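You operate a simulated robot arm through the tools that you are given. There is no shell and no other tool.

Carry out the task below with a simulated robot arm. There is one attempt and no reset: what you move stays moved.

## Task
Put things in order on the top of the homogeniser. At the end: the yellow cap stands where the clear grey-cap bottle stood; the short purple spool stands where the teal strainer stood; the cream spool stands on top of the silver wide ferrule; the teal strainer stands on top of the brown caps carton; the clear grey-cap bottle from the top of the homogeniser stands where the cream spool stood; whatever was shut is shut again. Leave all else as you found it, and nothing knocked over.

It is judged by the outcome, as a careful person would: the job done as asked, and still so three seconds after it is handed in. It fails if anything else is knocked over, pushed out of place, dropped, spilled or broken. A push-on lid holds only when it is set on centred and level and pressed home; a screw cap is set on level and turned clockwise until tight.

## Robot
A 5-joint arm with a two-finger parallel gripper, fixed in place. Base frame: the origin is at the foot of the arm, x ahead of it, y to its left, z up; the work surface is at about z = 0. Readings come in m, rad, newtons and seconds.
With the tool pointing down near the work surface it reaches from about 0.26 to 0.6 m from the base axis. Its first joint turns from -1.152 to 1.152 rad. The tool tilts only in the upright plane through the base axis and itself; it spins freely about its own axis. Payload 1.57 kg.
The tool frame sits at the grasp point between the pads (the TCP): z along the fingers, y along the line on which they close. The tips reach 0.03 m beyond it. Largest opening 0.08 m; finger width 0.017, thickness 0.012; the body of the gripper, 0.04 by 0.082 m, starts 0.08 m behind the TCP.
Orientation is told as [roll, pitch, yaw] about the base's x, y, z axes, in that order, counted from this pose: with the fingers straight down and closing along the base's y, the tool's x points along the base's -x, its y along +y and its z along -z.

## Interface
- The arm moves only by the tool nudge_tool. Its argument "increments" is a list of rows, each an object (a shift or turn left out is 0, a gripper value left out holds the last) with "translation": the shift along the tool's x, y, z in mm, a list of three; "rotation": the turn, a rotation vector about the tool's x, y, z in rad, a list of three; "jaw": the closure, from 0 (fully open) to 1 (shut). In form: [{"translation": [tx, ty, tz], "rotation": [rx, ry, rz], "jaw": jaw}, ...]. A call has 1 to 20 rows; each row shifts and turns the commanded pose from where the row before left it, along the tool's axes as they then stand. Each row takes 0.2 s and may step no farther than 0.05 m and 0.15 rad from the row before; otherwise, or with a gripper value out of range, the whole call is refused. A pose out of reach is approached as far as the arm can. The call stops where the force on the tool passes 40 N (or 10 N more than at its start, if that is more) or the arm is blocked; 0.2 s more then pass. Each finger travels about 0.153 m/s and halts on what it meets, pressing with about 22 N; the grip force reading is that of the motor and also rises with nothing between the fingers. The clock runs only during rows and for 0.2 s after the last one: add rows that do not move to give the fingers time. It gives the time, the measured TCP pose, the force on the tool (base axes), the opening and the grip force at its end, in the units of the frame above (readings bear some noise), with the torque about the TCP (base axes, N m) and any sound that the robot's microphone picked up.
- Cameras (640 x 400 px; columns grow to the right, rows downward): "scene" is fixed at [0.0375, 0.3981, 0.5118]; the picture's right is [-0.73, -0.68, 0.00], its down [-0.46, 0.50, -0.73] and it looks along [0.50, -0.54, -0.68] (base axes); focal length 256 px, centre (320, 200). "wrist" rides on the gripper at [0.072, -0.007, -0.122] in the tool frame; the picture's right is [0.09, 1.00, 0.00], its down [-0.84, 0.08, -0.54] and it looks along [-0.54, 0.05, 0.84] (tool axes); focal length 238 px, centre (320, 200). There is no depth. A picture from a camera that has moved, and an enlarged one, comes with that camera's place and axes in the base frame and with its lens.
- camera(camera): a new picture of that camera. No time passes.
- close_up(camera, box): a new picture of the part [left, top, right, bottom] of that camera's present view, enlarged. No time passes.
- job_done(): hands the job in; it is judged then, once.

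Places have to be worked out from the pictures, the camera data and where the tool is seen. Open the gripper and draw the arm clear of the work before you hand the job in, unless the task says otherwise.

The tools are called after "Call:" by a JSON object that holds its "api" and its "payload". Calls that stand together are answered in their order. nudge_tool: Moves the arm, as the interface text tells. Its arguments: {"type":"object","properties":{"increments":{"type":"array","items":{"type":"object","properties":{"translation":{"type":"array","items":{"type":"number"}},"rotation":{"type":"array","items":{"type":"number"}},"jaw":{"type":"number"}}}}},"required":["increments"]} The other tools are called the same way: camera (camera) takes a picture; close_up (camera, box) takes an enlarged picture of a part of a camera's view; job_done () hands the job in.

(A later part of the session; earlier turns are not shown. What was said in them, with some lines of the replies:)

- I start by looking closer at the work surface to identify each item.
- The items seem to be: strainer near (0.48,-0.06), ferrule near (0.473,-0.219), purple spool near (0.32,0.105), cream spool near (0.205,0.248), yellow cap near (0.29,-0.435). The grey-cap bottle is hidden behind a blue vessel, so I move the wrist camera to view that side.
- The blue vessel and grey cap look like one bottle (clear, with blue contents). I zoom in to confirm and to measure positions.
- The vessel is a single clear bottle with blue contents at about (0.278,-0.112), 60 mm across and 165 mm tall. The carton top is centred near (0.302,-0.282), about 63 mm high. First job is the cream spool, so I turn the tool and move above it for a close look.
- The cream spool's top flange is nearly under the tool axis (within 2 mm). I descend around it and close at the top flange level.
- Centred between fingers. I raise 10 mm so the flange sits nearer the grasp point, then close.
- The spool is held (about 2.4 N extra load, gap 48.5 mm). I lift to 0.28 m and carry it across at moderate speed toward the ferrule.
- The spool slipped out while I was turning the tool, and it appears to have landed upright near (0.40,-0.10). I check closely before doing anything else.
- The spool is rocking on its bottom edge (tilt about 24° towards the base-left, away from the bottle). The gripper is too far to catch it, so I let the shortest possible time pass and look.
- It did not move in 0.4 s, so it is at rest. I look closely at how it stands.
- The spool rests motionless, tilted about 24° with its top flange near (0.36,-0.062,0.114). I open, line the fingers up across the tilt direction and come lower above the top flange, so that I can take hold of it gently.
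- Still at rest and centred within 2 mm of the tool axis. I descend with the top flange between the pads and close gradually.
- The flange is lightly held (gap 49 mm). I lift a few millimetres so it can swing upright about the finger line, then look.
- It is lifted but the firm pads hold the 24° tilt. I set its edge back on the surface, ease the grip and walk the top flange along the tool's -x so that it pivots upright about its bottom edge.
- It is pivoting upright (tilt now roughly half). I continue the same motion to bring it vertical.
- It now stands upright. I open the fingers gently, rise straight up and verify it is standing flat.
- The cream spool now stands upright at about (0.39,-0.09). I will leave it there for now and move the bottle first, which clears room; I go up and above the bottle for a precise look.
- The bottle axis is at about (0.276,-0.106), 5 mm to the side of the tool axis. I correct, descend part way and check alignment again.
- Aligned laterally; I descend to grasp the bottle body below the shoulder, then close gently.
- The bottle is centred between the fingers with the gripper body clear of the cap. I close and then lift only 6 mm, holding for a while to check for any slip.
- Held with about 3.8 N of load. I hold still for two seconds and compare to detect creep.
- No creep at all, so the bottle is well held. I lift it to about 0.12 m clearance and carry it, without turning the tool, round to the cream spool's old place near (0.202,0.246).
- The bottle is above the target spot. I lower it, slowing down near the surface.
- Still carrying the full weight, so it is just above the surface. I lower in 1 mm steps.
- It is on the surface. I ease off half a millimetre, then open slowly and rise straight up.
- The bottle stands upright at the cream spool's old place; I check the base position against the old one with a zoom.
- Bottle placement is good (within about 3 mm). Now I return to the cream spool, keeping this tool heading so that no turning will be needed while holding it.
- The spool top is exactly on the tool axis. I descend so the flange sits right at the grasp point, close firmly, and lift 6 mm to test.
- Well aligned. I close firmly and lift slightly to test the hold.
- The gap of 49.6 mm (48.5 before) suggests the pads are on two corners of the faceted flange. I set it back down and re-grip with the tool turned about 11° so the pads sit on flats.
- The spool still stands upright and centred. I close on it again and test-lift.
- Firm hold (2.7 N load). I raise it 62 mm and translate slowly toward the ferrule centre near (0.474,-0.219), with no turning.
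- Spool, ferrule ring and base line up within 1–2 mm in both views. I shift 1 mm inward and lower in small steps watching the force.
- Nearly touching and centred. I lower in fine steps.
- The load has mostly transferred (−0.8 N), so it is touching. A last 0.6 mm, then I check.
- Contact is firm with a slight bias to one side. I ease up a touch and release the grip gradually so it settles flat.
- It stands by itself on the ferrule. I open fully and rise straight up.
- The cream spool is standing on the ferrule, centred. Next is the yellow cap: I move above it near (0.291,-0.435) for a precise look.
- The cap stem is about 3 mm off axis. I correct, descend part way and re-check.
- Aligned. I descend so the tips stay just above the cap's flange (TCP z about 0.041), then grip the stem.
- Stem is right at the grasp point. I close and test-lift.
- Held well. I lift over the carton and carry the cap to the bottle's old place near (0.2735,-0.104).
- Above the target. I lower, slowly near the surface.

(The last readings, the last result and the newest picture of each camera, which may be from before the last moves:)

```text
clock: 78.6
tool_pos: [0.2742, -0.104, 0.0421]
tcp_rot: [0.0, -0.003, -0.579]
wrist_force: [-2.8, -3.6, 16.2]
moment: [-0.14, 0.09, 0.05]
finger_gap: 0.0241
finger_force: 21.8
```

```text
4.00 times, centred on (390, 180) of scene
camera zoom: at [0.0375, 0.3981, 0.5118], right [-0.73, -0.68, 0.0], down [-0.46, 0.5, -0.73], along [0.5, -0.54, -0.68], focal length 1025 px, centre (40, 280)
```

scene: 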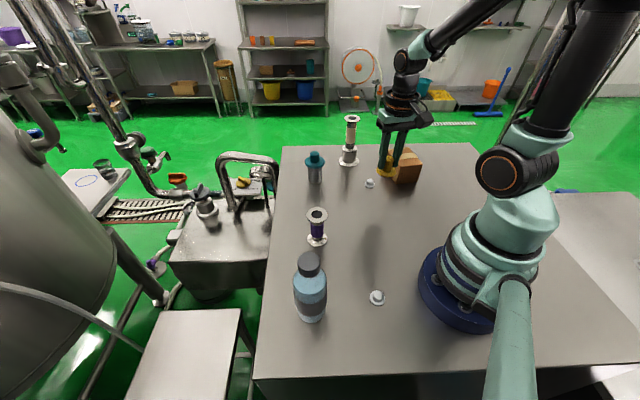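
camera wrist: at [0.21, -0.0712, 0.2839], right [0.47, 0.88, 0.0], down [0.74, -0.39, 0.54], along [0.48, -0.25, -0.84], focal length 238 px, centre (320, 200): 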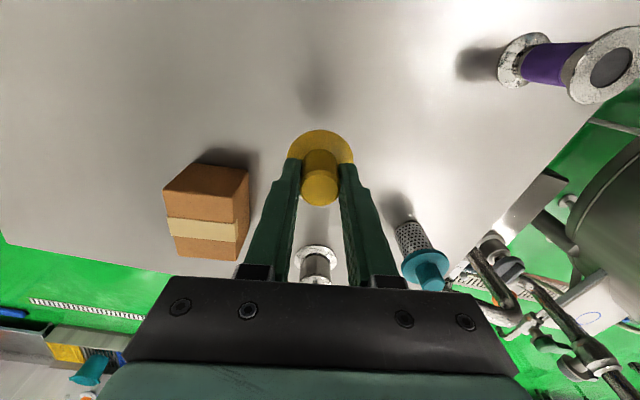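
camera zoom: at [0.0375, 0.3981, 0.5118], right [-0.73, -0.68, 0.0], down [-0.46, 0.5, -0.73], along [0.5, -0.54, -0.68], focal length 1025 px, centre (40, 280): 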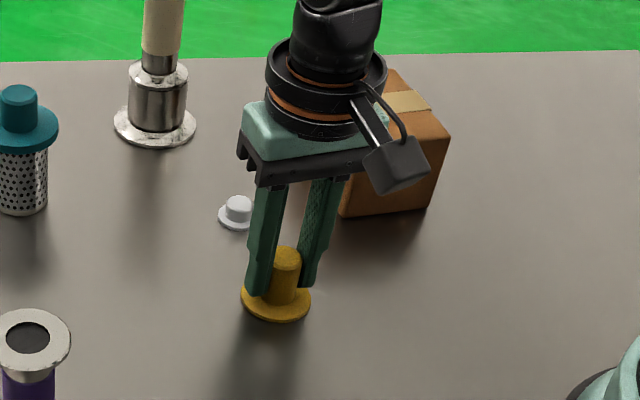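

The cap is down on the surface at the right place. I ease off and release, then rise.

Call:
{"api": "nudge_tool", "payload": {"increments": [{"translation": [0, 0, -0.6]}, {"jaw": 0.65}, {"jaw": 0.5}, {"jaw": 0.2}, {"jaw": 0}, {}, {"translation": [0, 0, -20]}, {"translation": [0, 0, -40]}, {"translation": [0, 0, -40]}, {"translation": [0, 0, -50]}, {"translation": [0, 0, -50]}, {}]}}

Call:
{"api": "camera", "payload": {"camera": "wrist"}}

Call:
{"api": "camera", "payload": {"camera": "scene"}}

```text
clock: 81.2
tool_pos: [0.2736, -0.1034, 0.2421]
tcp_rot: [0.0, 0.001, -0.578]
wrist_force: [0.4, -0.2, 0.1]
moment: [0.02, 0.0, 0.0]
finger_gap: 0.0801
finger_force: 0.1
```

```text
taken
camera wrist: at [0.2095, -0.0693, 0.3643], right [0.47, 0.88, 0.0], down [0.74, -0.39, 0.54], along [0.48, -0.25, -0.84], focal length 238 px, centre (320, 200)
```

wrist: 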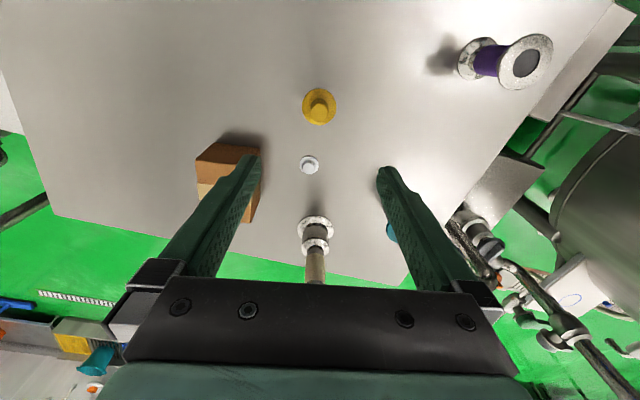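

```text
taken
```

scene: 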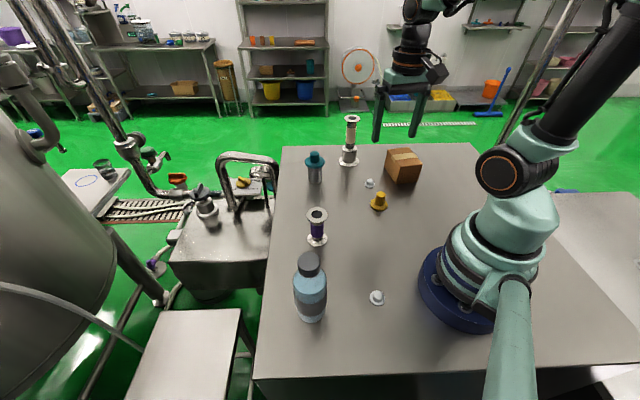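

The yellow cap stands in the bottle's old place. Now the strainer: I move above it near (0.485,-0.063).

Call:
{"api": "nudge_tool", "payload": {"increments": [{"translation": [-25.7, 24.9, 0]}, {"translation": [-25.7, 24.9, 0]}, {"translation": [-25.7, 24.9, 0]}, {"translation": [-25.7, 24.9, 0]}, {"translation": [-25.7, 24.9, 0]}, {"translation": [-25.9, 25, 0]}, {}, {}]}}

Call:
{"api": "camera", "payload": {"camera": "wrist"}}

Call:
{"api": "close_up", "payload": {"camera": "wrist", "box": [220, 60, 420, 220]}}

Call:
{"api": "close_up", "payload": {"camera": "scene", "box": [290, 140, 350, 195]}}

```text
clock: 83.0
tool_pos: [0.485, -0.0634, 0.2425]
tcp_rot: [-0.001, -0.001, -0.577]
wrist_force: [0.6, 0.4, 0.5]
moment: [-0.03, -0.01, -0.01]
finger_gap: 0.08
finger_force: 0.0
```

```text
taken
camera wrist: at [0.4214, -0.0294, 0.3643], right [0.47, 0.88, 0.0], down [0.74, -0.39, 0.54], along [0.48, -0.25, -0.84], focal length 238 px, centre (320, 200)
```

wrist: 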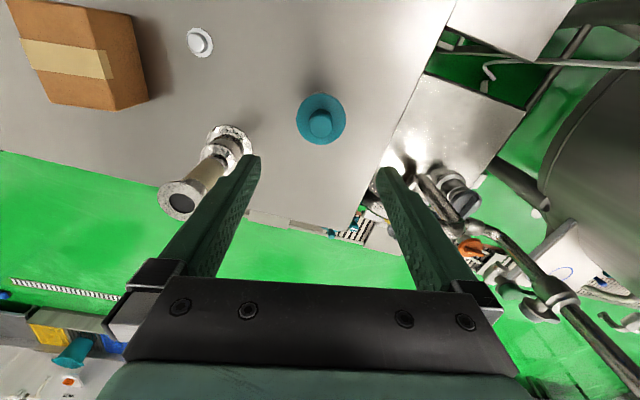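

```text
2.50 times, centred on (320, 140) of wrist
camera zoom: at [0.4214, -0.0294, 0.3643], right [0.47, 0.88, 0.0], down [0.74, -0.39, 0.54], along [0.48, -0.25, -0.84], focal length 596 px, centre (320, 350)
```

zoom: 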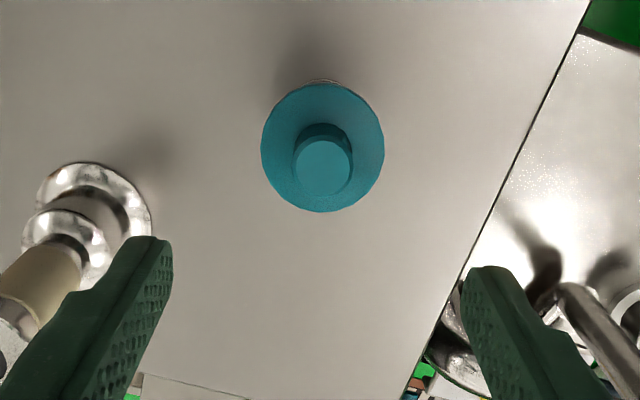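

```text
7.27 times, centred on (320, 168) of scene
camera zoom: at [0.0375, 0.3981, 0.5118], right [-0.73, -0.68, 0.0], down [-0.46, 0.5, -0.73], along [0.5, -0.54, -0.68], focal length 1864 px, centre (320, 436)
```

zoom: 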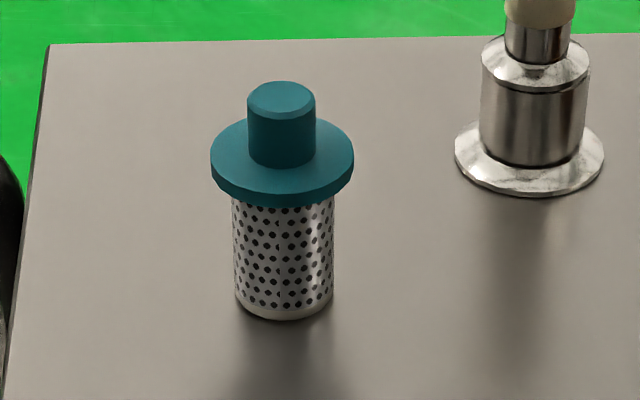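

Knob is 1–2 mm off axis; the flange top is at z≈0.071 and the knob top at 0.10. I descend so the tips stay just above the flange and grip the knob.

Call:
{"api": "nudge_tool", "payload": {"increments": [{"translation": [-1.4, 0.9, 40]}, {"translation": [0, 0, 40]}, {"translation": [0, 0, 35]}, {"translation": [0, 0, 15]}, {"translation": [0, 0, 5]}, {}]}}

Call:
{"api": "close_up", "payload": {"camera": "wrist", "box": [220, 80, 420, 240]}}

Call:
{"api": "close_up", "payload": {"camera": "scene", "box": [280, 110, 370, 195]}}

```text
clock: 84.4
tool_pos: [0.4864, -0.0644, 0.1071]
tcp_rot: [0.001, 0.001, -0.579]
wrist_force: [-0.4, 0.4, 0.8]
moment: [-0.01, -0.04, 0.02]
finger_gap: 0.0799
finger_force: 0.0
```

```text
2.50 times, centred on (320, 160) of wrist
camera zoom: at [0.4228, -0.0298, 0.2295], right [0.47, 0.88, 0.0], down [0.74, -0.39, 0.54], along [0.48, -0.25, -0.84], focal length 596 px, centre (320, 300)
```

zoom: 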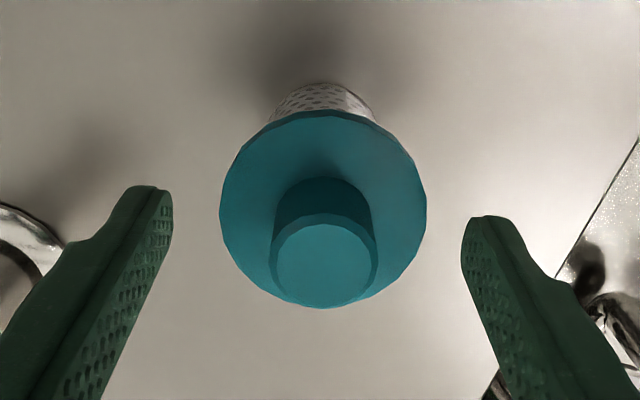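

```text
4.71 times, centred on (325, 152) of scene
camera zoom: at [0.0375, 0.3981, 0.5118], right [-0.73, -0.68, 0.0], down [-0.46, 0.5, -0.73], along [0.5, -0.54, -0.68], focal length 1206 px, centre (296, 424)
```

zoom: 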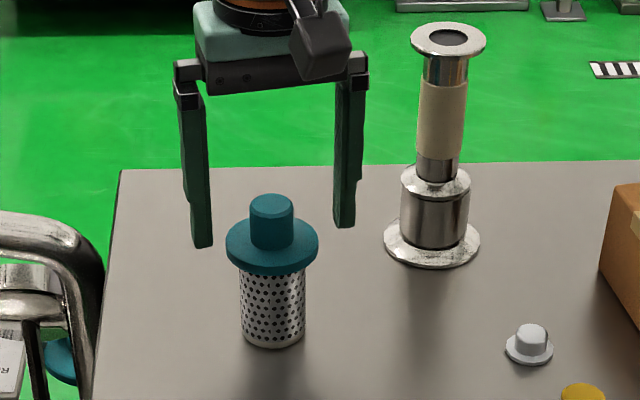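

Aligned on the knob. I close and test-lift a few millimetres to see that the whole strainer comes up as one piece.

Call:
{"api": "nudge_tool", "payload": {"increments": [{"jaw": 0.5}, {"jaw": 0.65}, {"jaw": 1}, {"jaw": 1}, {}]}}

Call:
{"api": "nudge_tool", "payload": {"increments": [{"translation": [0, 0, -3]}, {"translation": [0, 0, -3]}, {"translation": [0, 0, -2]}, {}, {}, {}]}}

Call:
{"api": "close_up", "payload": {"camera": "wrist", "box": [220, 80, 420, 240]}}

Call:
{"api": "close_up", "payload": {"camera": "scene", "box": [280, 110, 370, 195]}}

```text
clock: 85.6
tool_pos: [0.4863, -0.0654, 0.1076]
tcp_rot: [-0.001, -0.001, -0.578]
wrist_force: [0.8, 0.2, -0.6]
moment: [0.04, 0.01, -0.02]
finger_gap: 0.0261
finger_force: 22.2
```

```text
clock: 87.0
tool_pos: [0.4862, -0.0639, 0.1156]
tcp_rot: [0.002, 0.0, -0.577]
wrist_force: [-0.2, 0.1, -0.4]
moment: [0.01, 0.01, 0.0]
finger_gap: 0.0261
finger_force: 22.1
```

```text
2.50 times, centred on (320, 160) of wrist
camera zoom: at [0.4226, -0.0299, 0.238], right [0.47, 0.88, 0.0], down [0.74, -0.39, 0.54], along [0.48, -0.25, -0.84], focal length 596 px, centre (320, 300)
```

zoom: 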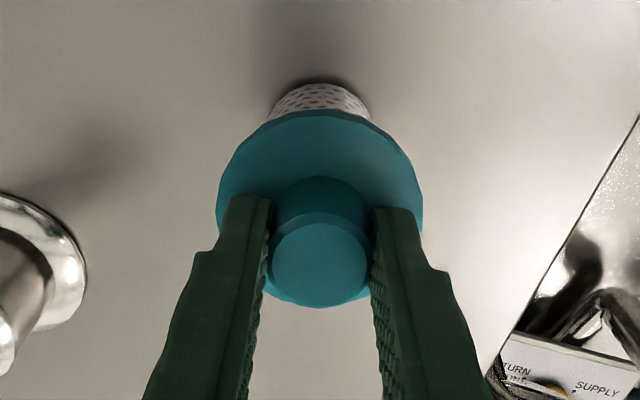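

```text
4.71 times, centred on (325, 152) of scene
camera zoom: at [0.0375, 0.3981, 0.5118], right [-0.73, -0.68, 0.0], down [-0.46, 0.5, -0.73], along [0.5, -0.54, -0.68], focal length 1206 px, centre (296, 424)
```

zoom: 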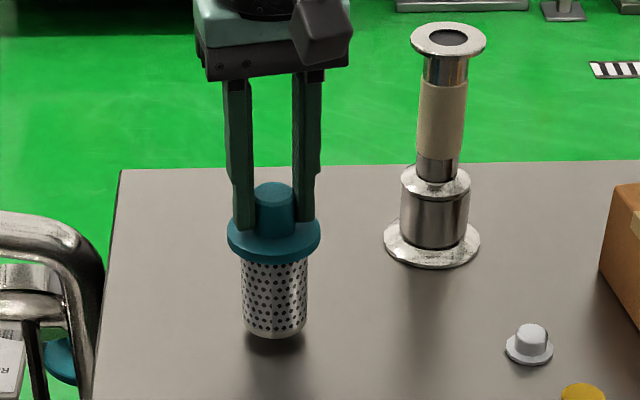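

The whole strainer lifts in one piece. I raise it to about 0.12 m clearance and carry it around the ferrule tower to above the carton, without turning.

Call:
{"api": "nudge_tool", "payload": {"increments": [{"translation": [0, 0, -28.5]}, {"translation": [0, 0, -28.5]}, {"translation": [0, 0, -28.5]}, {"translation": [0, 0, -28.5]}, {"translation": [11.2, -27.2, 0]}, {"translation": [11.2, -27.2, 0]}, {"translation": [11.2, -27.2, 0]}, {"translation": [11.2, -27.2, 0]}, {"translation": [-1.6, -28.8, 0]}, {"translation": [-1.6, -28.8, 0]}, {"translation": [-1.6, -28.8, 0]}, {"translation": [-1.6, -28.8, 0]}, {"translation": [-1.6, -28.8, 0]}, {"translation": [-1.7, -28.7, 0]}, {}, {}]}}

Call:
{"api": "camera", "payload": {"camera": "wrist"}}

Call:
{"api": "close_up", "payload": {"camera": "scene", "box": [340, 80, 450, 195]}}

```text
clock: 90.4
tool_pos: [0.3023, -0.28, 0.2289]
tcp_rot: [0.0, 0.0, -0.577]
wrist_force: [0.6, -0.1, -1.1]
moment: [-0.01, -0.03, -0.04]
finger_gap: 0.0261
finger_force: 21.9
```

```text
taken
camera wrist: at [0.2389, -0.2473, 0.3518], right [0.47, 0.88, 0.0], down [0.74, -0.39, 0.54], along [0.48, -0.25, -0.84], focal length 238 px, centre (320, 200)
```

wrist: 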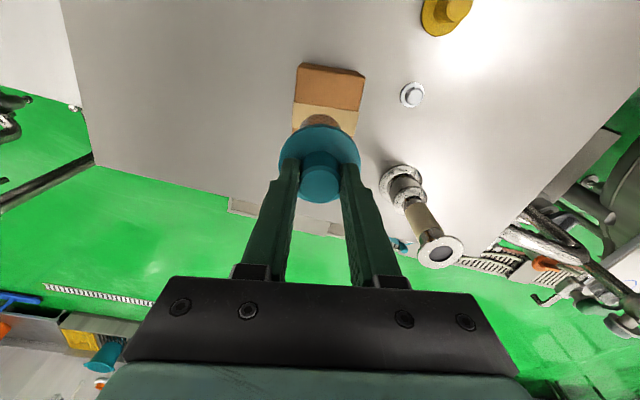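

```text
3.48 times, centred on (395, 138) of scene
camera zoom: at [0.0375, 0.3981, 0.5118], right [-0.73, -0.68, 0.0], down [-0.46, 0.5, -0.73], along [0.5, -0.54, -0.68], focal length 892 px, centre (59, 417)
```

zoom: 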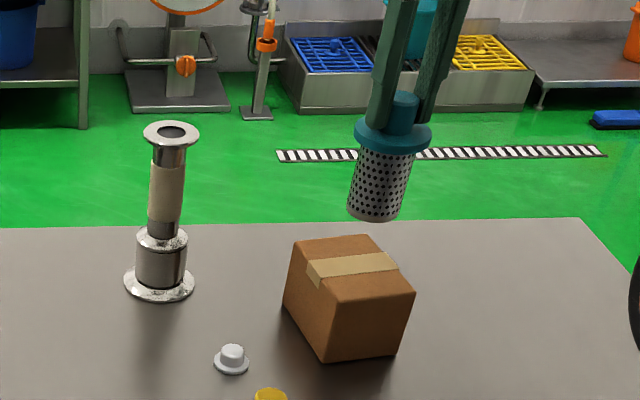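

Call:
{"api": "close_up", "payload": {"camera": "wrist", "box": [260, 50, 400, 210]}}

Call:
{"api": "close_up", "payload": {"camera": "scene", "box": [370, 120, 430, 190]}}

```text
2.50 times, centred on (330, 130) of wrist
camera zoom: at [0.2389, -0.2473, 0.3518], right [0.47, 0.88, 0.0], down [0.74, -0.39, 0.54], along [0.48, -0.25, -0.84], focal length 596 px, centre (295, 375)
```

zoom: 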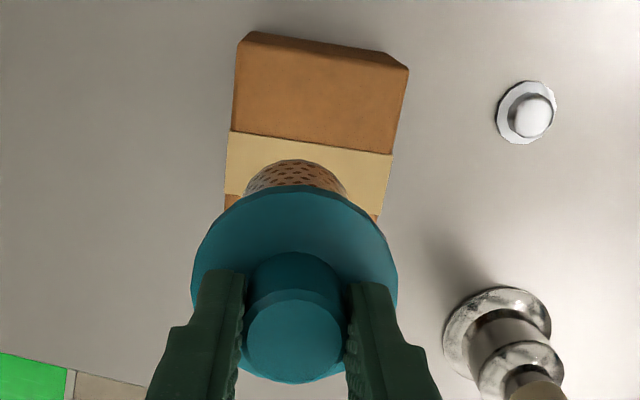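

```text
5.71 times, centred on (400, 155) of scene
camera zoom: at [0.0375, 0.3981, 0.5118], right [-0.73, -0.68, 0.0], down [-0.46, 0.5, -0.73], along [0.5, -0.54, -0.68], focal length 1465 px, centre (-137, 457)
```

zoom: 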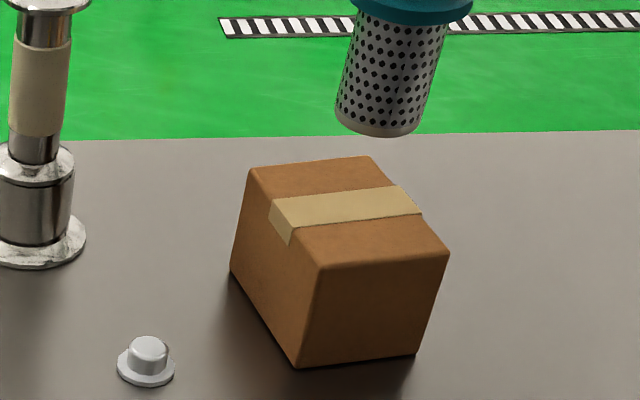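

The carton top measures about 67 mm high with its centre (the tape middle) about 4.5 mm to the tool's +y. I shift and lower, slowing near contact.

Call:
{"api": "nudge_tool", "payload": {"increments": [{"translation": [0, 4.5, 10]}, {"translation": [0, 0, 15]}, {"translation": [0, 0, 15]}, {"translation": [0, 0, 6]}, {}]}}

Call:
{"api": "close_up", "payload": {"camera": "scene", "box": [360, 110, 440, 190]}}

Call:
{"api": "close_up", "payload": {"camera": "wrist", "box": [240, 30, 400, 220]}}

```text
clock: 91.6
tool_pos: [0.3042, -0.2755, 0.1855]
tcp_rot: [0.001, 0.0, -0.577]
wrist_force: [0.4, 0.0, -1.3]
moment: [-0.01, -0.03, -0.03]
finger_gap: 0.026
finger_force: 22.1
```

```text
5.00 times, centred on (400, 150) of scene
camera zoom: at [0.0375, 0.3981, 0.5118], right [-0.73, -0.68, 0.0], down [-0.46, 0.5, -0.73], along [0.5, -0.54, -0.68], focal length 1282 px, centre (-80, 450)
```

zoom: 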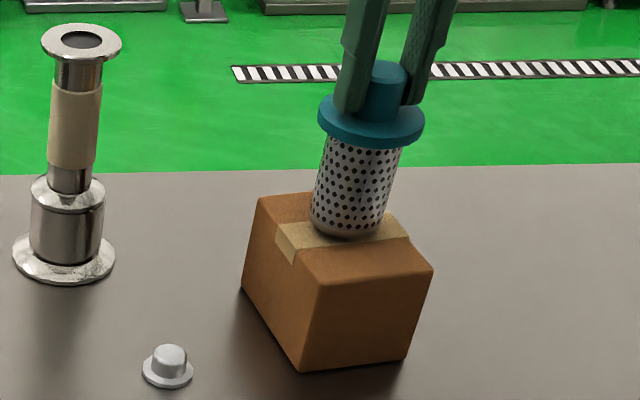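

```text
2.11 times, centred on (320, 125) of wrist
camera zoom: at [0.2416, -0.2427, 0.3058], right [0.47, 0.88, 0.0], down [0.74, -0.39, 0.54], along [0.48, -0.25, -0.84], focal length 502 px, centre (320, 358)
```

zoom: 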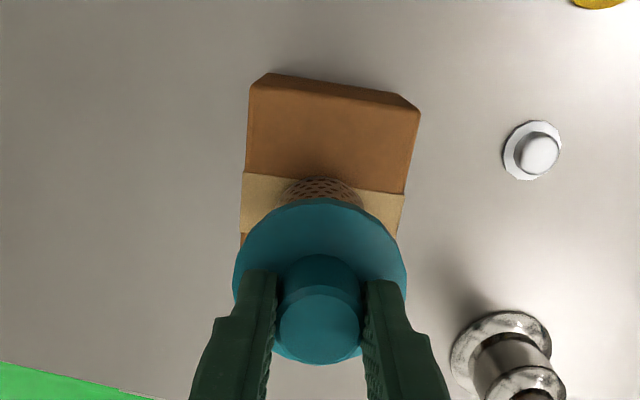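

Centred over the tape. I lower the remaining ~9 mm in small steps.

Call:
{"api": "nudge_tool", "payload": {"increments": [{"translation": [0, 0, 3]}, {"translation": [0, 0, 2]}, {"translation": [0, 0, 1]}, {}]}}

Call:
{"api": "close_up", "payload": {"camera": "scene", "box": [370, 120, 430, 180]}}

```text
clock: 92.6
tool_pos: [0.3064, -0.2759, 0.1781]
tcp_rot: [0.0, 0.001, -0.579]
wrist_force: [-0.4, 0.4, -0.4]
moment: [0.03, 0.02, -0.01]
finger_gap: 0.026
finger_force: 22.3
```

```text
6.67 times, centred on (400, 150) of scene
camera zoom: at [0.0375, 0.3981, 0.5118], right [-0.73, -0.68, 0.0], down [-0.46, 0.5, -0.73], along [0.5, -0.54, -0.68], focal length 1709 px, centre (-213, 533)
```

zoom: 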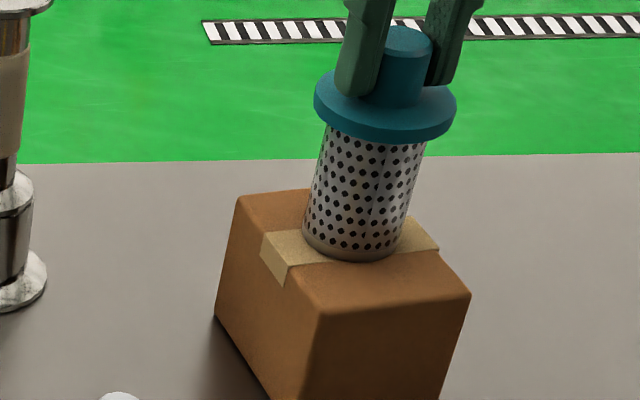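

Close to touching; another 1 mm step with a force check.

Call:
{"api": "nudge_tool", "payload": {"increments": [{"translation": [0, 0, 1]}, {}]}}

```text
clock: 93.2
tool_pos: [0.3041, -0.2761, 0.1783]
tcp_rot: [-0.001, 0.002, -0.578]
wrist_force: [-2.3, 1.1, 7.5]
moment: [0.11, 0.16, 0.0]
finger_gap: 0.026
finger_force: 22.3
```

Contact made (7.5 N). I ease off slightly and open gently.

Call:
{"api": "nudge_tool", "payload": {"increments": [{"translation": [0, 0, -0.4]}, {"jaw": 0.66}, {"jaw": 0.62}, {"jaw": 0.5}, {"jaw": 0.25}, {"jaw": 0}, {}]}}

Call:
{"api": "close_up", "payload": {"camera": "scene", "box": [360, 110, 440, 190]}}

Call:
{"api": "close_up", "payload": {"camera": "wrist", "box": [240, 30, 400, 220]}}

```text
clock: 94.8
tool_pos: [0.3055, -0.2772, 0.1773]
tcp_rot: [0.0, -0.001, -0.578]
wrist_force: [0.1, -0.2, 0.0]
moment: [0.02, -0.01, 0.01]
finger_gap: 0.0797
finger_force: 0.0
```

```text
5.00 times, centred on (400, 150) of scene
camera zoom: at [0.0375, 0.3981, 0.5118], right [-0.73, -0.68, 0.0], down [-0.46, 0.5, -0.73], along [0.5, -0.54, -0.68], focal length 1282 px, centre (-80, 450)
```

zoom: 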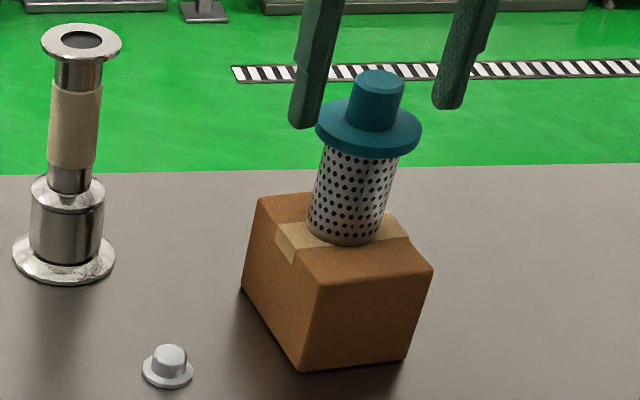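

```text
2.11 times, centred on (320, 125) of wrist
camera zoom: at [0.2417, -0.2427, 0.2995], right [0.47, 0.88, 0.0], down [0.74, -0.39, 0.54], along [0.48, -0.25, -0.84], focal length 502 px, centre (320, 358)
```

zoom: 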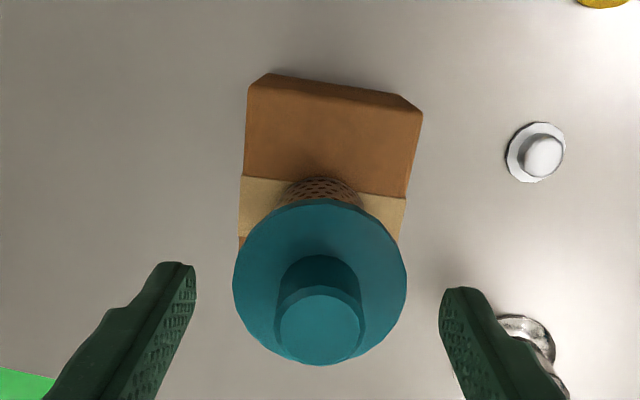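

The strainer stands centred on the carton. I rise clear and move to above the purple spool near (0.319,0.105).

Call:
{"api": "nudge_tool", "payload": {"increments": [{"translation": [0, 0, -25]}, {"translation": [0, 0, -40]}, {"translation": [0, 0, -40]}, {"translation": [0, 0, -15]}, {"translation": [19.7, 32.7, 0]}, {"translation": [19.7, 32.7, 0]}, {"translation": [19.7, 32.7, 0]}, {"translation": [19.7, 32.7, 0]}, {"translation": [19.7, 32.7, 0]}, {"translation": [19.7, 32.7, 10]}, {"translation": [19.7, 32.7, 10]}, {"translation": [19.7, 32.7, 10]}, {"translation": [19.7, 32.7, 10]}, {"translation": [19.6, 32.3, 10]}, {}, {}]}}

Call:
{"api": "camera", "payload": {"camera": "wrist"}}

Call:
{"api": "close_up", "payload": {"camera": "wrist", "box": [220, 60, 420, 220]}}

Call:
{"api": "camera", "payload": {"camera": "scene"}}

```text
clock: 98.2
tool_pos: [0.3172, 0.1051, 0.245]
tcp_rot: [0.0, -0.001, -0.579]
wrist_force: [-0.2, 0.7, -0.9]
moment: [0.01, 0.01, 0.03]
finger_gap: 0.0802
finger_force: 0.0
```

```text
taken
camera wrist: at [0.2551, 0.1391, 0.3676], right [0.47, 0.88, 0.0], down [0.74, -0.39, 0.54], along [0.48, -0.25, -0.84], focal length 238 px, centre (320, 200)
```

wrist: 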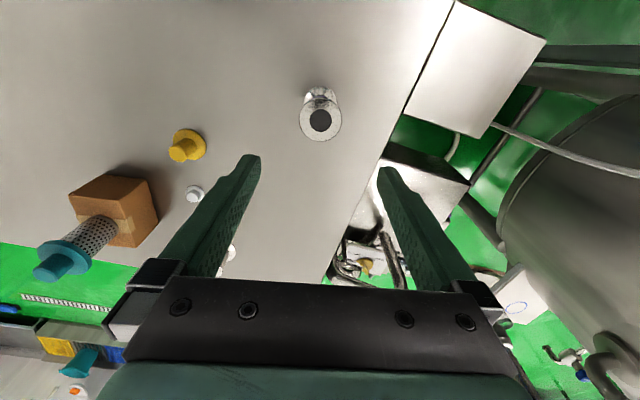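

```text
2.50 times, centred on (320, 140) of wrist
camera zoom: at [0.2551, 0.1391, 0.3676], right [0.47, 0.88, 0.0], down [0.74, -0.39, 0.54], along [0.48, -0.25, -0.84], focal length 596 px, centre (320, 350)
```

zoom: 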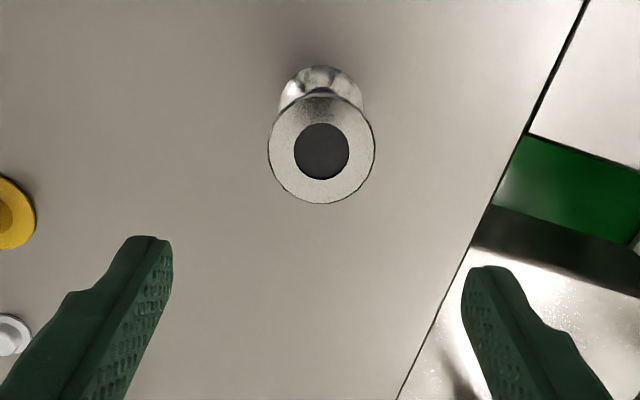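

```text
taken
```

scene: 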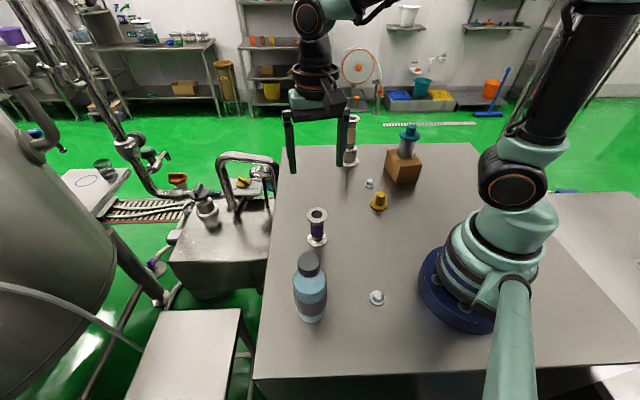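

Purple top flange is 2 mm off axis. I correct and descend to grip its top flange the same way.

Call:
{"api": "nudge_tool", "payload": {"increments": [{"translation": [2, 0, 40]}, {"translation": [0, 0, 40]}, {"translation": [0, 0, 40]}, {"translation": [0, 0, 30]}, {"translation": [0, 0, 12]}, {}]}}

Call:
{"api": "close_up", "payload": {"camera": "wrist", "box": [220, 80, 420, 240]}}

Call:
{"api": "close_up", "payload": {"camera": "scene", "box": [270, 160, 370, 260]}}

```text
clock: 99.6
tool_pos: [0.317, 0.1066, 0.0855]
tcp_rot: [-0.001, -0.001, -0.577]
wrist_force: [-0.4, -0.5, 0.0]
moment: [0.0, -0.01, -0.01]
finger_gap: 0.0799
finger_force: 0.1
```

```text
2.50 times, centred on (320, 160) of wrist
camera zoom: at [0.2529, 0.1393, 0.2073], right [0.47, 0.88, 0.0], down [0.74, -0.39, 0.54], along [0.48, -0.25, -0.84], focal length 596 px, centre (320, 300)
```

zoom: 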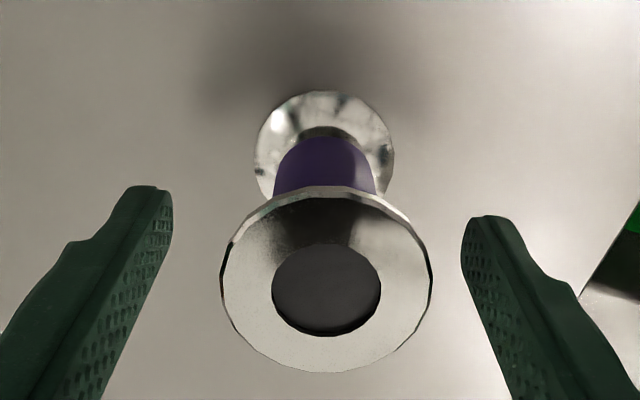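

```text
4.00 times, centred on (320, 210) of scene
camera zoom: at [0.0375, 0.3981, 0.5118], right [-0.73, -0.68, 0.0], down [-0.46, 0.5, -0.73], along [0.5, -0.54, -0.68], focal length 1025 px, centre (320, 160)
```

zoom: 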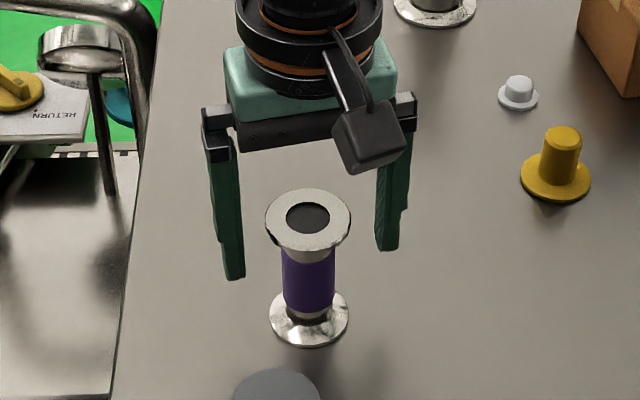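

Nicely centred. I close gently and read the gap to make sure the pads sit on flats.

Call:
{"api": "nudge_tool", "payload": {"increments": [{"translation": [0, 1, 0]}, {"jaw": 0.3}, {"jaw": 0.37}, {"jaw": 0.42}, {"jaw": 1}, {"jaw": 1}, {}]}}

Call:
{"api": "close_up", "payload": {"camera": "wrist", "box": [220, 80, 420, 240]}}

```text
clock: 101.2
tool_pos: [0.3175, 0.1062, 0.0859]
tcp_rot: [-0.001, 0.001, -0.577]
wrist_force: [1.1, -0.1, -0.6]
moment: [0.01, -0.07, -0.03]
finger_gap: 0.0489
finger_force: 22.7
```

```text
2.50 times, centred on (320, 160) of wrist
camera zoom: at [0.2538, 0.1404, 0.2075], right [0.47, 0.88, 0.0], down [0.74, -0.39, 0.54], along [0.48, -0.25, -0.84], focal length 596 px, centre (320, 300)
```

zoom: 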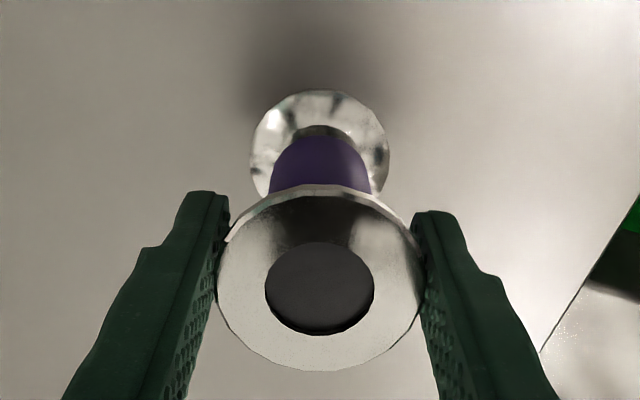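

Gap 48.9 mm. I lift 30 mm, pausing to confirm the hold, before carrying.

Call:
{"api": "nudge_tool", "payload": {"increments": [{"translation": [0, 0, -3]}, {"translation": [0, 0, -3]}, {}, {}, {"translation": [0, 0, -8]}, {"translation": [0, 0, -8]}, {"translation": [0, 0, -8]}, {}, {}]}}

Call:
{"api": "close_up", "payload": {"camera": "wrist", "box": [220, 80, 420, 240]}}

Call:
{"api": "close_up", "payload": {"camera": "scene", "box": [270, 160, 370, 260]}}

```text
clock: 103.2
tool_pos: [0.3177, 0.1065, 0.1152]
tcp_rot: [0.0, 0.0, -0.577]
wrist_force: [0.7, 0.1, -1.3]
moment: [-0.04, -0.03, -0.01]
finger_gap: 0.049
finger_force: 22.4
```

```text
2.50 times, centred on (320, 160) of wrist
camera zoom: at [0.254, 0.1402, 0.2371], right [0.47, 0.88, 0.0], down [0.74, -0.39, 0.54], along [0.48, -0.25, -0.84], focal length 596 px, centre (320, 300)
```

zoom: 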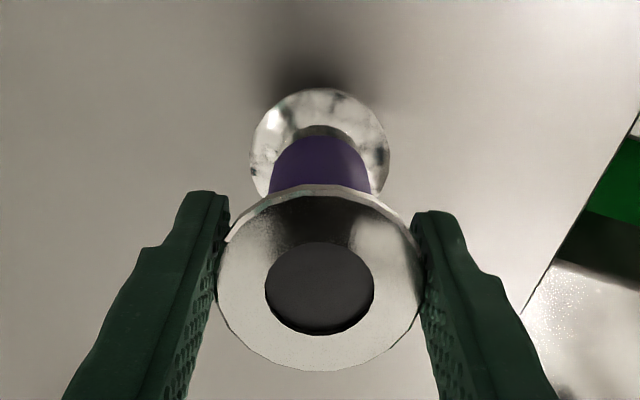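

```text
4.00 times, centred on (320, 210) of scene
camera zoom: at [0.0375, 0.3981, 0.5118], right [-0.73, -0.68, 0.0], down [-0.46, 0.5, -0.73], along [0.5, -0.54, -0.68], focal length 1025 px, centre (320, 160)
```

zoom: 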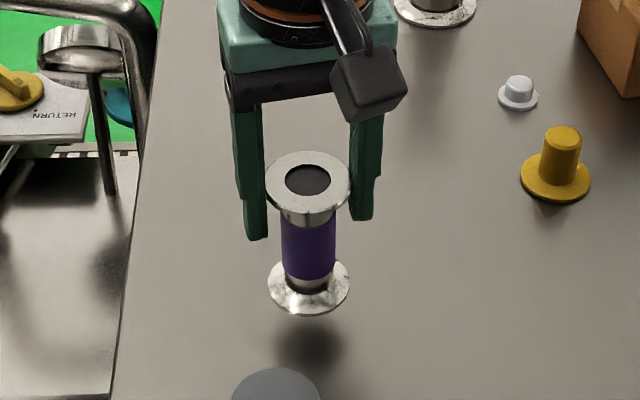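

The purple spool is held upright and steady 30 mm up. I carry it slowly, without turning, to the strainer's old place near (0.487,-0.063).

Call:
{"api": "nudge_tool", "payload": {"increments": [{"translation": [-9.8, -2.1, 0]}, {"translation": [-19.5, -4.2, 0]}, {"translation": [-19.5, -4.2, 0]}, {"translation": [-19.5, -4.2, 0]}, {"translation": [-19.5, -4.2, 0]}, {"translation": [-19.5, -4.2, 0]}, {"translation": [-19.5, -4.2, 0]}, {"translation": [-19.5, -4.2, 0]}, {"translation": [-19.5, -4.2, 0]}, {"translation": [-19.5, -4.2, 0]}, {"translation": [-19.5, -4.2, 0]}, {"translation": [-19.5, -4.2, 0]}, {"translation": [-10.2, -1.9, 0]}, {}, {}]}}

Call:
{"api": "camera", "payload": {"camera": "wrist"}}

Call:
{"api": "close_up", "payload": {"camera": "scene", "box": [270, 110, 370, 200]}}

```text
clock: 106.4
tool_pos: [0.4866, -0.0631, 0.1154]
tcp_rot: [0.001, 0.0, -0.578]
wrist_force: [0.4, -0.1, -1.8]
moment: [-0.03, -0.03, -0.01]
finger_gap: 0.0493
finger_force: 22.0
```

```text
taken
camera wrist: at [0.423, -0.0298, 0.2375], right [0.47, 0.88, 0.0], down [0.74, -0.39, 0.54], along [0.48, -0.25, -0.84], focal length 238 px, centre (320, 200)
```

wrist: 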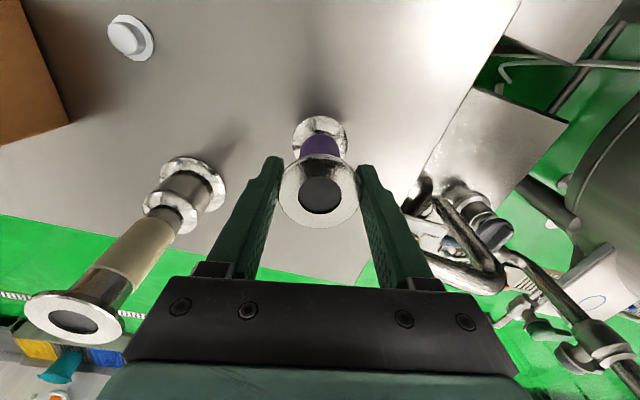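

```text
4.44 times, centred on (320, 155) of scene
camera zoom: at [0.0375, 0.3981, 0.5118], right [-0.73, -0.68, 0.0], down [-0.46, 0.5, -0.73], along [0.5, -0.54, -0.68], focal length 1139 px, centre (320, 400)
```

zoom: 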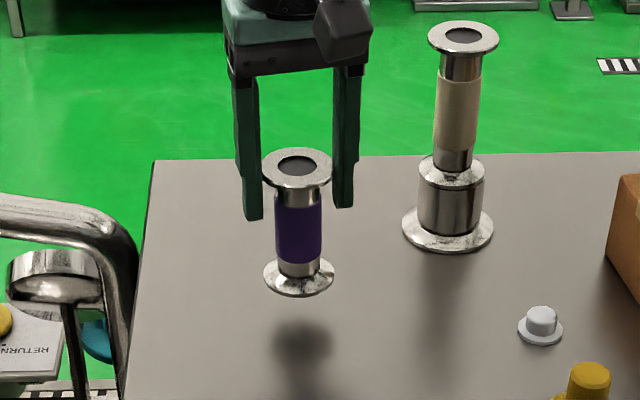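

Right above the target. I lower it slowly.

Call:
{"api": "nudge_tool", "payload": {"increments": [{"translation": [0, 0, 10]}, {"translation": [0, 0, 10]}, {"translation": [0, 0, 6]}, {"translation": [0, 0, 2]}, {"translation": [0, 0, 1]}, {}]}}

Call:
{"api": "close_up", "payload": {"camera": "scene", "box": [270, 110, 370, 200]}}

```text
clock: 107.8
tool_pos: [0.4843, -0.0633, 0.0857]
tcp_rot: [-0.001, -0.001, -0.578]
wrist_force: [0.9, -0.6, -2.2]
moment: [0.03, 0.03, -0.02]
finger_gap: 0.0492
finger_force: 22.4
```

```text
4.44 times, centred on (320, 155) of scene
camera zoom: at [0.0375, 0.3981, 0.5118], right [-0.73, -0.68, 0.0], down [-0.46, 0.5, -0.73], along [0.5, -0.54, -0.68], focal length 1139 px, centre (320, 400)
```

zoom: 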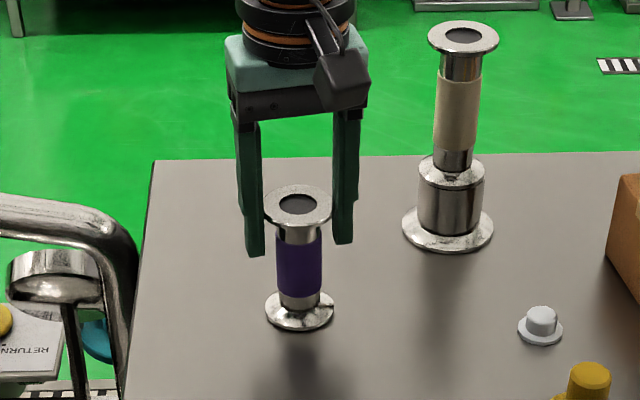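

A small final lowering to touch, with a force check.

Call:
{"api": "nudge_tool", "payload": {"increments": [{"translation": [0, 0, 0.7]}, {}]}}

```text
clock: 108.4
tool_pos: [0.4867, -0.0629, 0.0861]
tcp_rot: [0.001, 0.001, -0.577]
wrist_force: [0.3, -0.5, -1.2]
moment: [-0.02, -0.02, -0.02]
finger_gap: 0.0491
finger_force: 22.0
```

Call:
{"api": "nudge_tool", "payload": {"increments": [{"translation": [0, 0, 0.7]}, {}]}}

```text
clock: 109.0
tool_pos: [0.4856, -0.0632, 0.0852]
tcp_rot: [0.001, 0.0, -0.578]
wrist_force: [-0.6, 0.8, 3.9]
moment: [0.05, 0.16, -0.02]
finger_gap: 0.0487
finger_force: 21.8
```

The force turned to +3.9 N, so the spool is on the surface. I release gradually and check it stands before opening fully.

Call:
{"api": "nudge_tool", "payload": {"increments": [{"translation": [0, 0, -0.2]}, {"jaw": 0.4}, {"jaw": 0.38}, {"jaw": 0.36}, {"jaw": 0.3}, {"jaw": 0.15}, {"jaw": 0}, {}, {"translation": [0, 0, -15]}, {"translation": [0, 0, -30]}, {"translation": [0, 0, -40]}, {"translation": [0, 0, -50]}, {"translation": [0, 0, -50]}, {}]}}

Call:
{"api": "camera", "payload": {"camera": "scene"}}

Call:
{"api": "camera", "payload": {"camera": "wrist"}}

Call:
{"api": "close_up", "payload": {"camera": "scene", "box": [290, 100, 450, 230]}}

```text
clock: 112.0
tool_pos: [0.4864, -0.0638, 0.2707]
tcp_rot: [-0.002, 0.0, -0.577]
wrist_force: [-0.1, -0.1, -1.3]
moment: [0.02, 0.0, -0.04]
finger_gap: 0.0801
finger_force: 0.1
```

```text
taken
```

scene: 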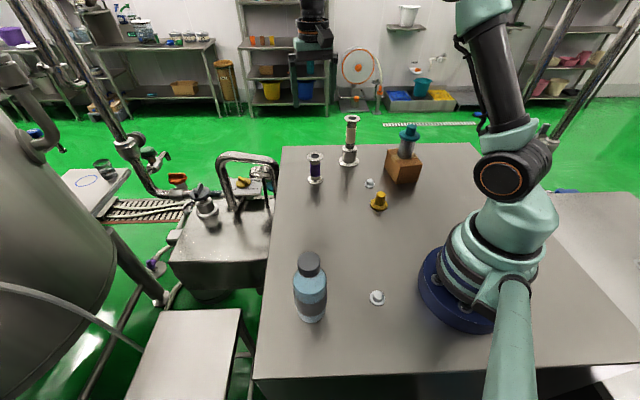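

```text
taken
camera wrist: at [0.4241, -0.0297, 0.3936], right [0.47, 0.88, 0.0], down [0.74, -0.39, 0.54], along [0.48, -0.25, -0.84], focal length 238 px, centre (320, 200)
```

wrist: 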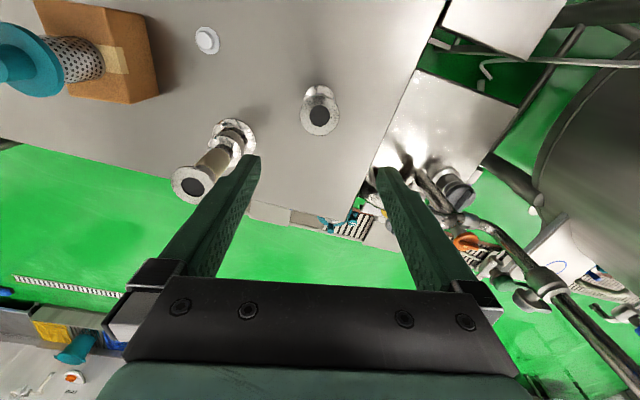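

```text
3.08 times, centred on (370, 165) of scene
camera zoom: at [0.0375, 0.3981, 0.5118], right [-0.73, -0.68, 0.0], down [-0.46, 0.5, -0.73], along [0.5, -0.54, -0.68], focal length 789 px, centre (166, 308)
```

zoom: 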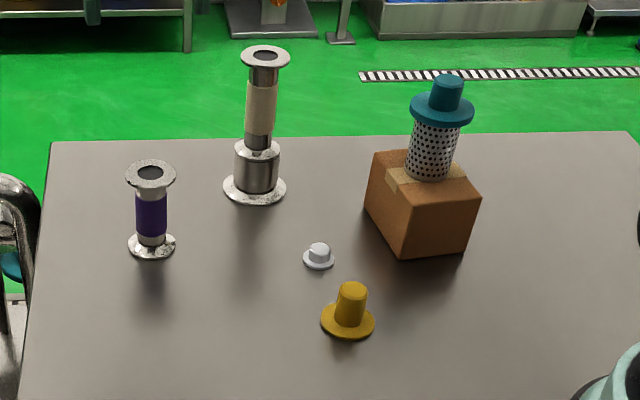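

All items are in place and upright. I draw the arm clear, back near its starting area, wait a moment and do a final check.

Call:
{"api": "nudge_tool", "payload": {"increments": [{"translation": [0, 0, -30]}, {"translation": [29.5, 14.9, 0]}, {"translation": [29.5, 14.9, 0]}, {"translation": [29.5, 14.9, 0]}, {"translation": [29.5, 14.9, 0]}, {"translation": [29.5, 14.9, 0]}, {}, {}, {}, {}, {}]}}

Call:
{"api": "camera", "payload": {"camera": "scene"}}

Call:
{"api": "close_up", "payload": {"camera": "scene", "box": [290, 100, 450, 230]}}

Call:
{"api": "close_up", "payload": {"camera": "scene", "box": [260, 230, 400, 340]}}

Call:
{"api": "camera", "payload": {"camera": "wrist"}}

```text
clock: 114.4
tool_pos: [0.4027, 0.0792, 0.2997]
tcp_rot: [-0.001, 0.001, -0.578]
wrist_force: [1.0, -0.7, -0.4]
moment: [0.01, -0.01, 0.01]
finger_gap: 0.0798
finger_force: 0.1
```

```text
taken
```

scene: 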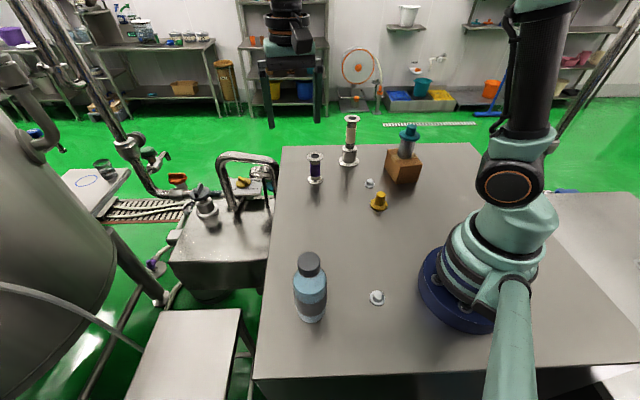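

```text
3.08 times, centred on (370, 165) of scene
camera zoom: at [0.0375, 0.3981, 0.5118], right [-0.73, -0.68, 0.0], down [-0.46, 0.5, -0.73], along [0.5, -0.54, -0.68], focal length 789 px, centre (166, 308)
```

zoom: 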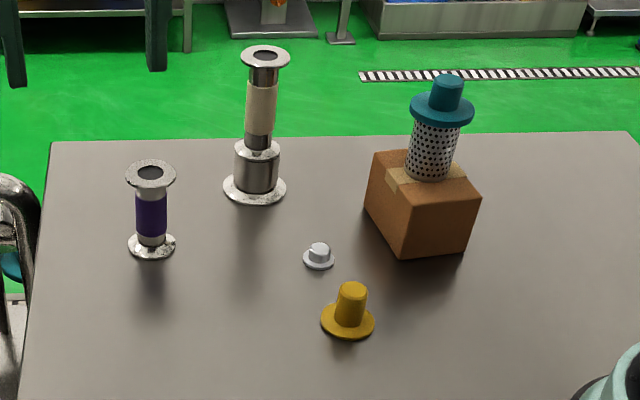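

```text
3.64 times, centred on (330, 285) of scene
camera zoom: at [0.0375, 0.3981, 0.5118], right [-0.73, -0.68, 0.0], down [-0.46, 0.5, -0.73], along [0.5, -0.54, -0.68], focal length 932 px, centre (284, -109)
```

zoom: 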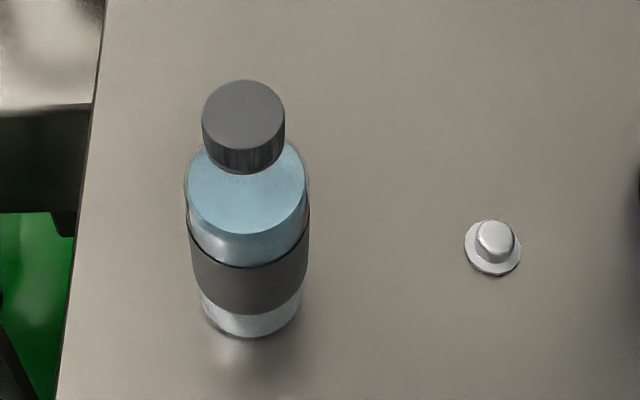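

```text
taken
camera wrist: at [0.34, 0.1131, 0.4216], right [0.47, 0.88, 0.0], down [0.74, -0.39, 0.54], along [0.48, -0.25, -0.84], focal length 238 px, centre (320, 200)
```

wrist: 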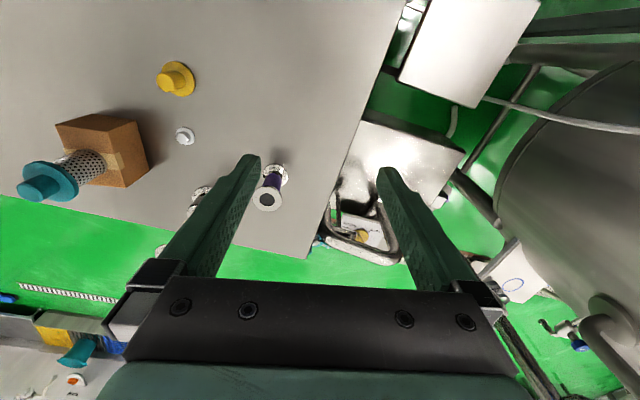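

The final views show:
- **Cream spool:** stands upright on the ferrule.
- **Strainer:** stands on the carton.
- **Purple spool:** at the strainer's old place.
- **Yellow cap:** at the bottle's old place.
- **Bottle:** closed and standing at the cream spool's old place.

The carton, the ferrule and the white caps show no shift in the views I compared. The gripper is open and clear, so I hand the job in.

Call:
{"api": "job_done", "payload": {}}

```text
The job is handed in.
```

The rearrangement is finished and handed in. In the last camera views, everything was standing where you asked:

- **Yellow cap:** stands where the clear grey-cap bottle stood.
- **Purple spool:** stands where the teal strainer stood.
- **Cream spool:** stands on top of the silver wide ferrule, centred to within a few millimetres.
- **Teal strainer:** stands on top of the brown carton, over the tape.
- **Grey-cap bottle:** stands where the cream spool stood, within about 3–4 mm by the camera. I held it by the body, so its cap was never opened.

**The cream spool was dropped once.** It slipped out of the gripper while I was turning the tool, and fell about 0.18 m onto the surface. It came to rest leaning on its bottom edge. I stood it upright again, re-gripped it and placed it on the ferrule. I saw no damage in the pictures and nothing else was hit.

The two white caps, the carton and the ferrule were not moved by anything I could see. The gripper is open and the arm is clear of the work.
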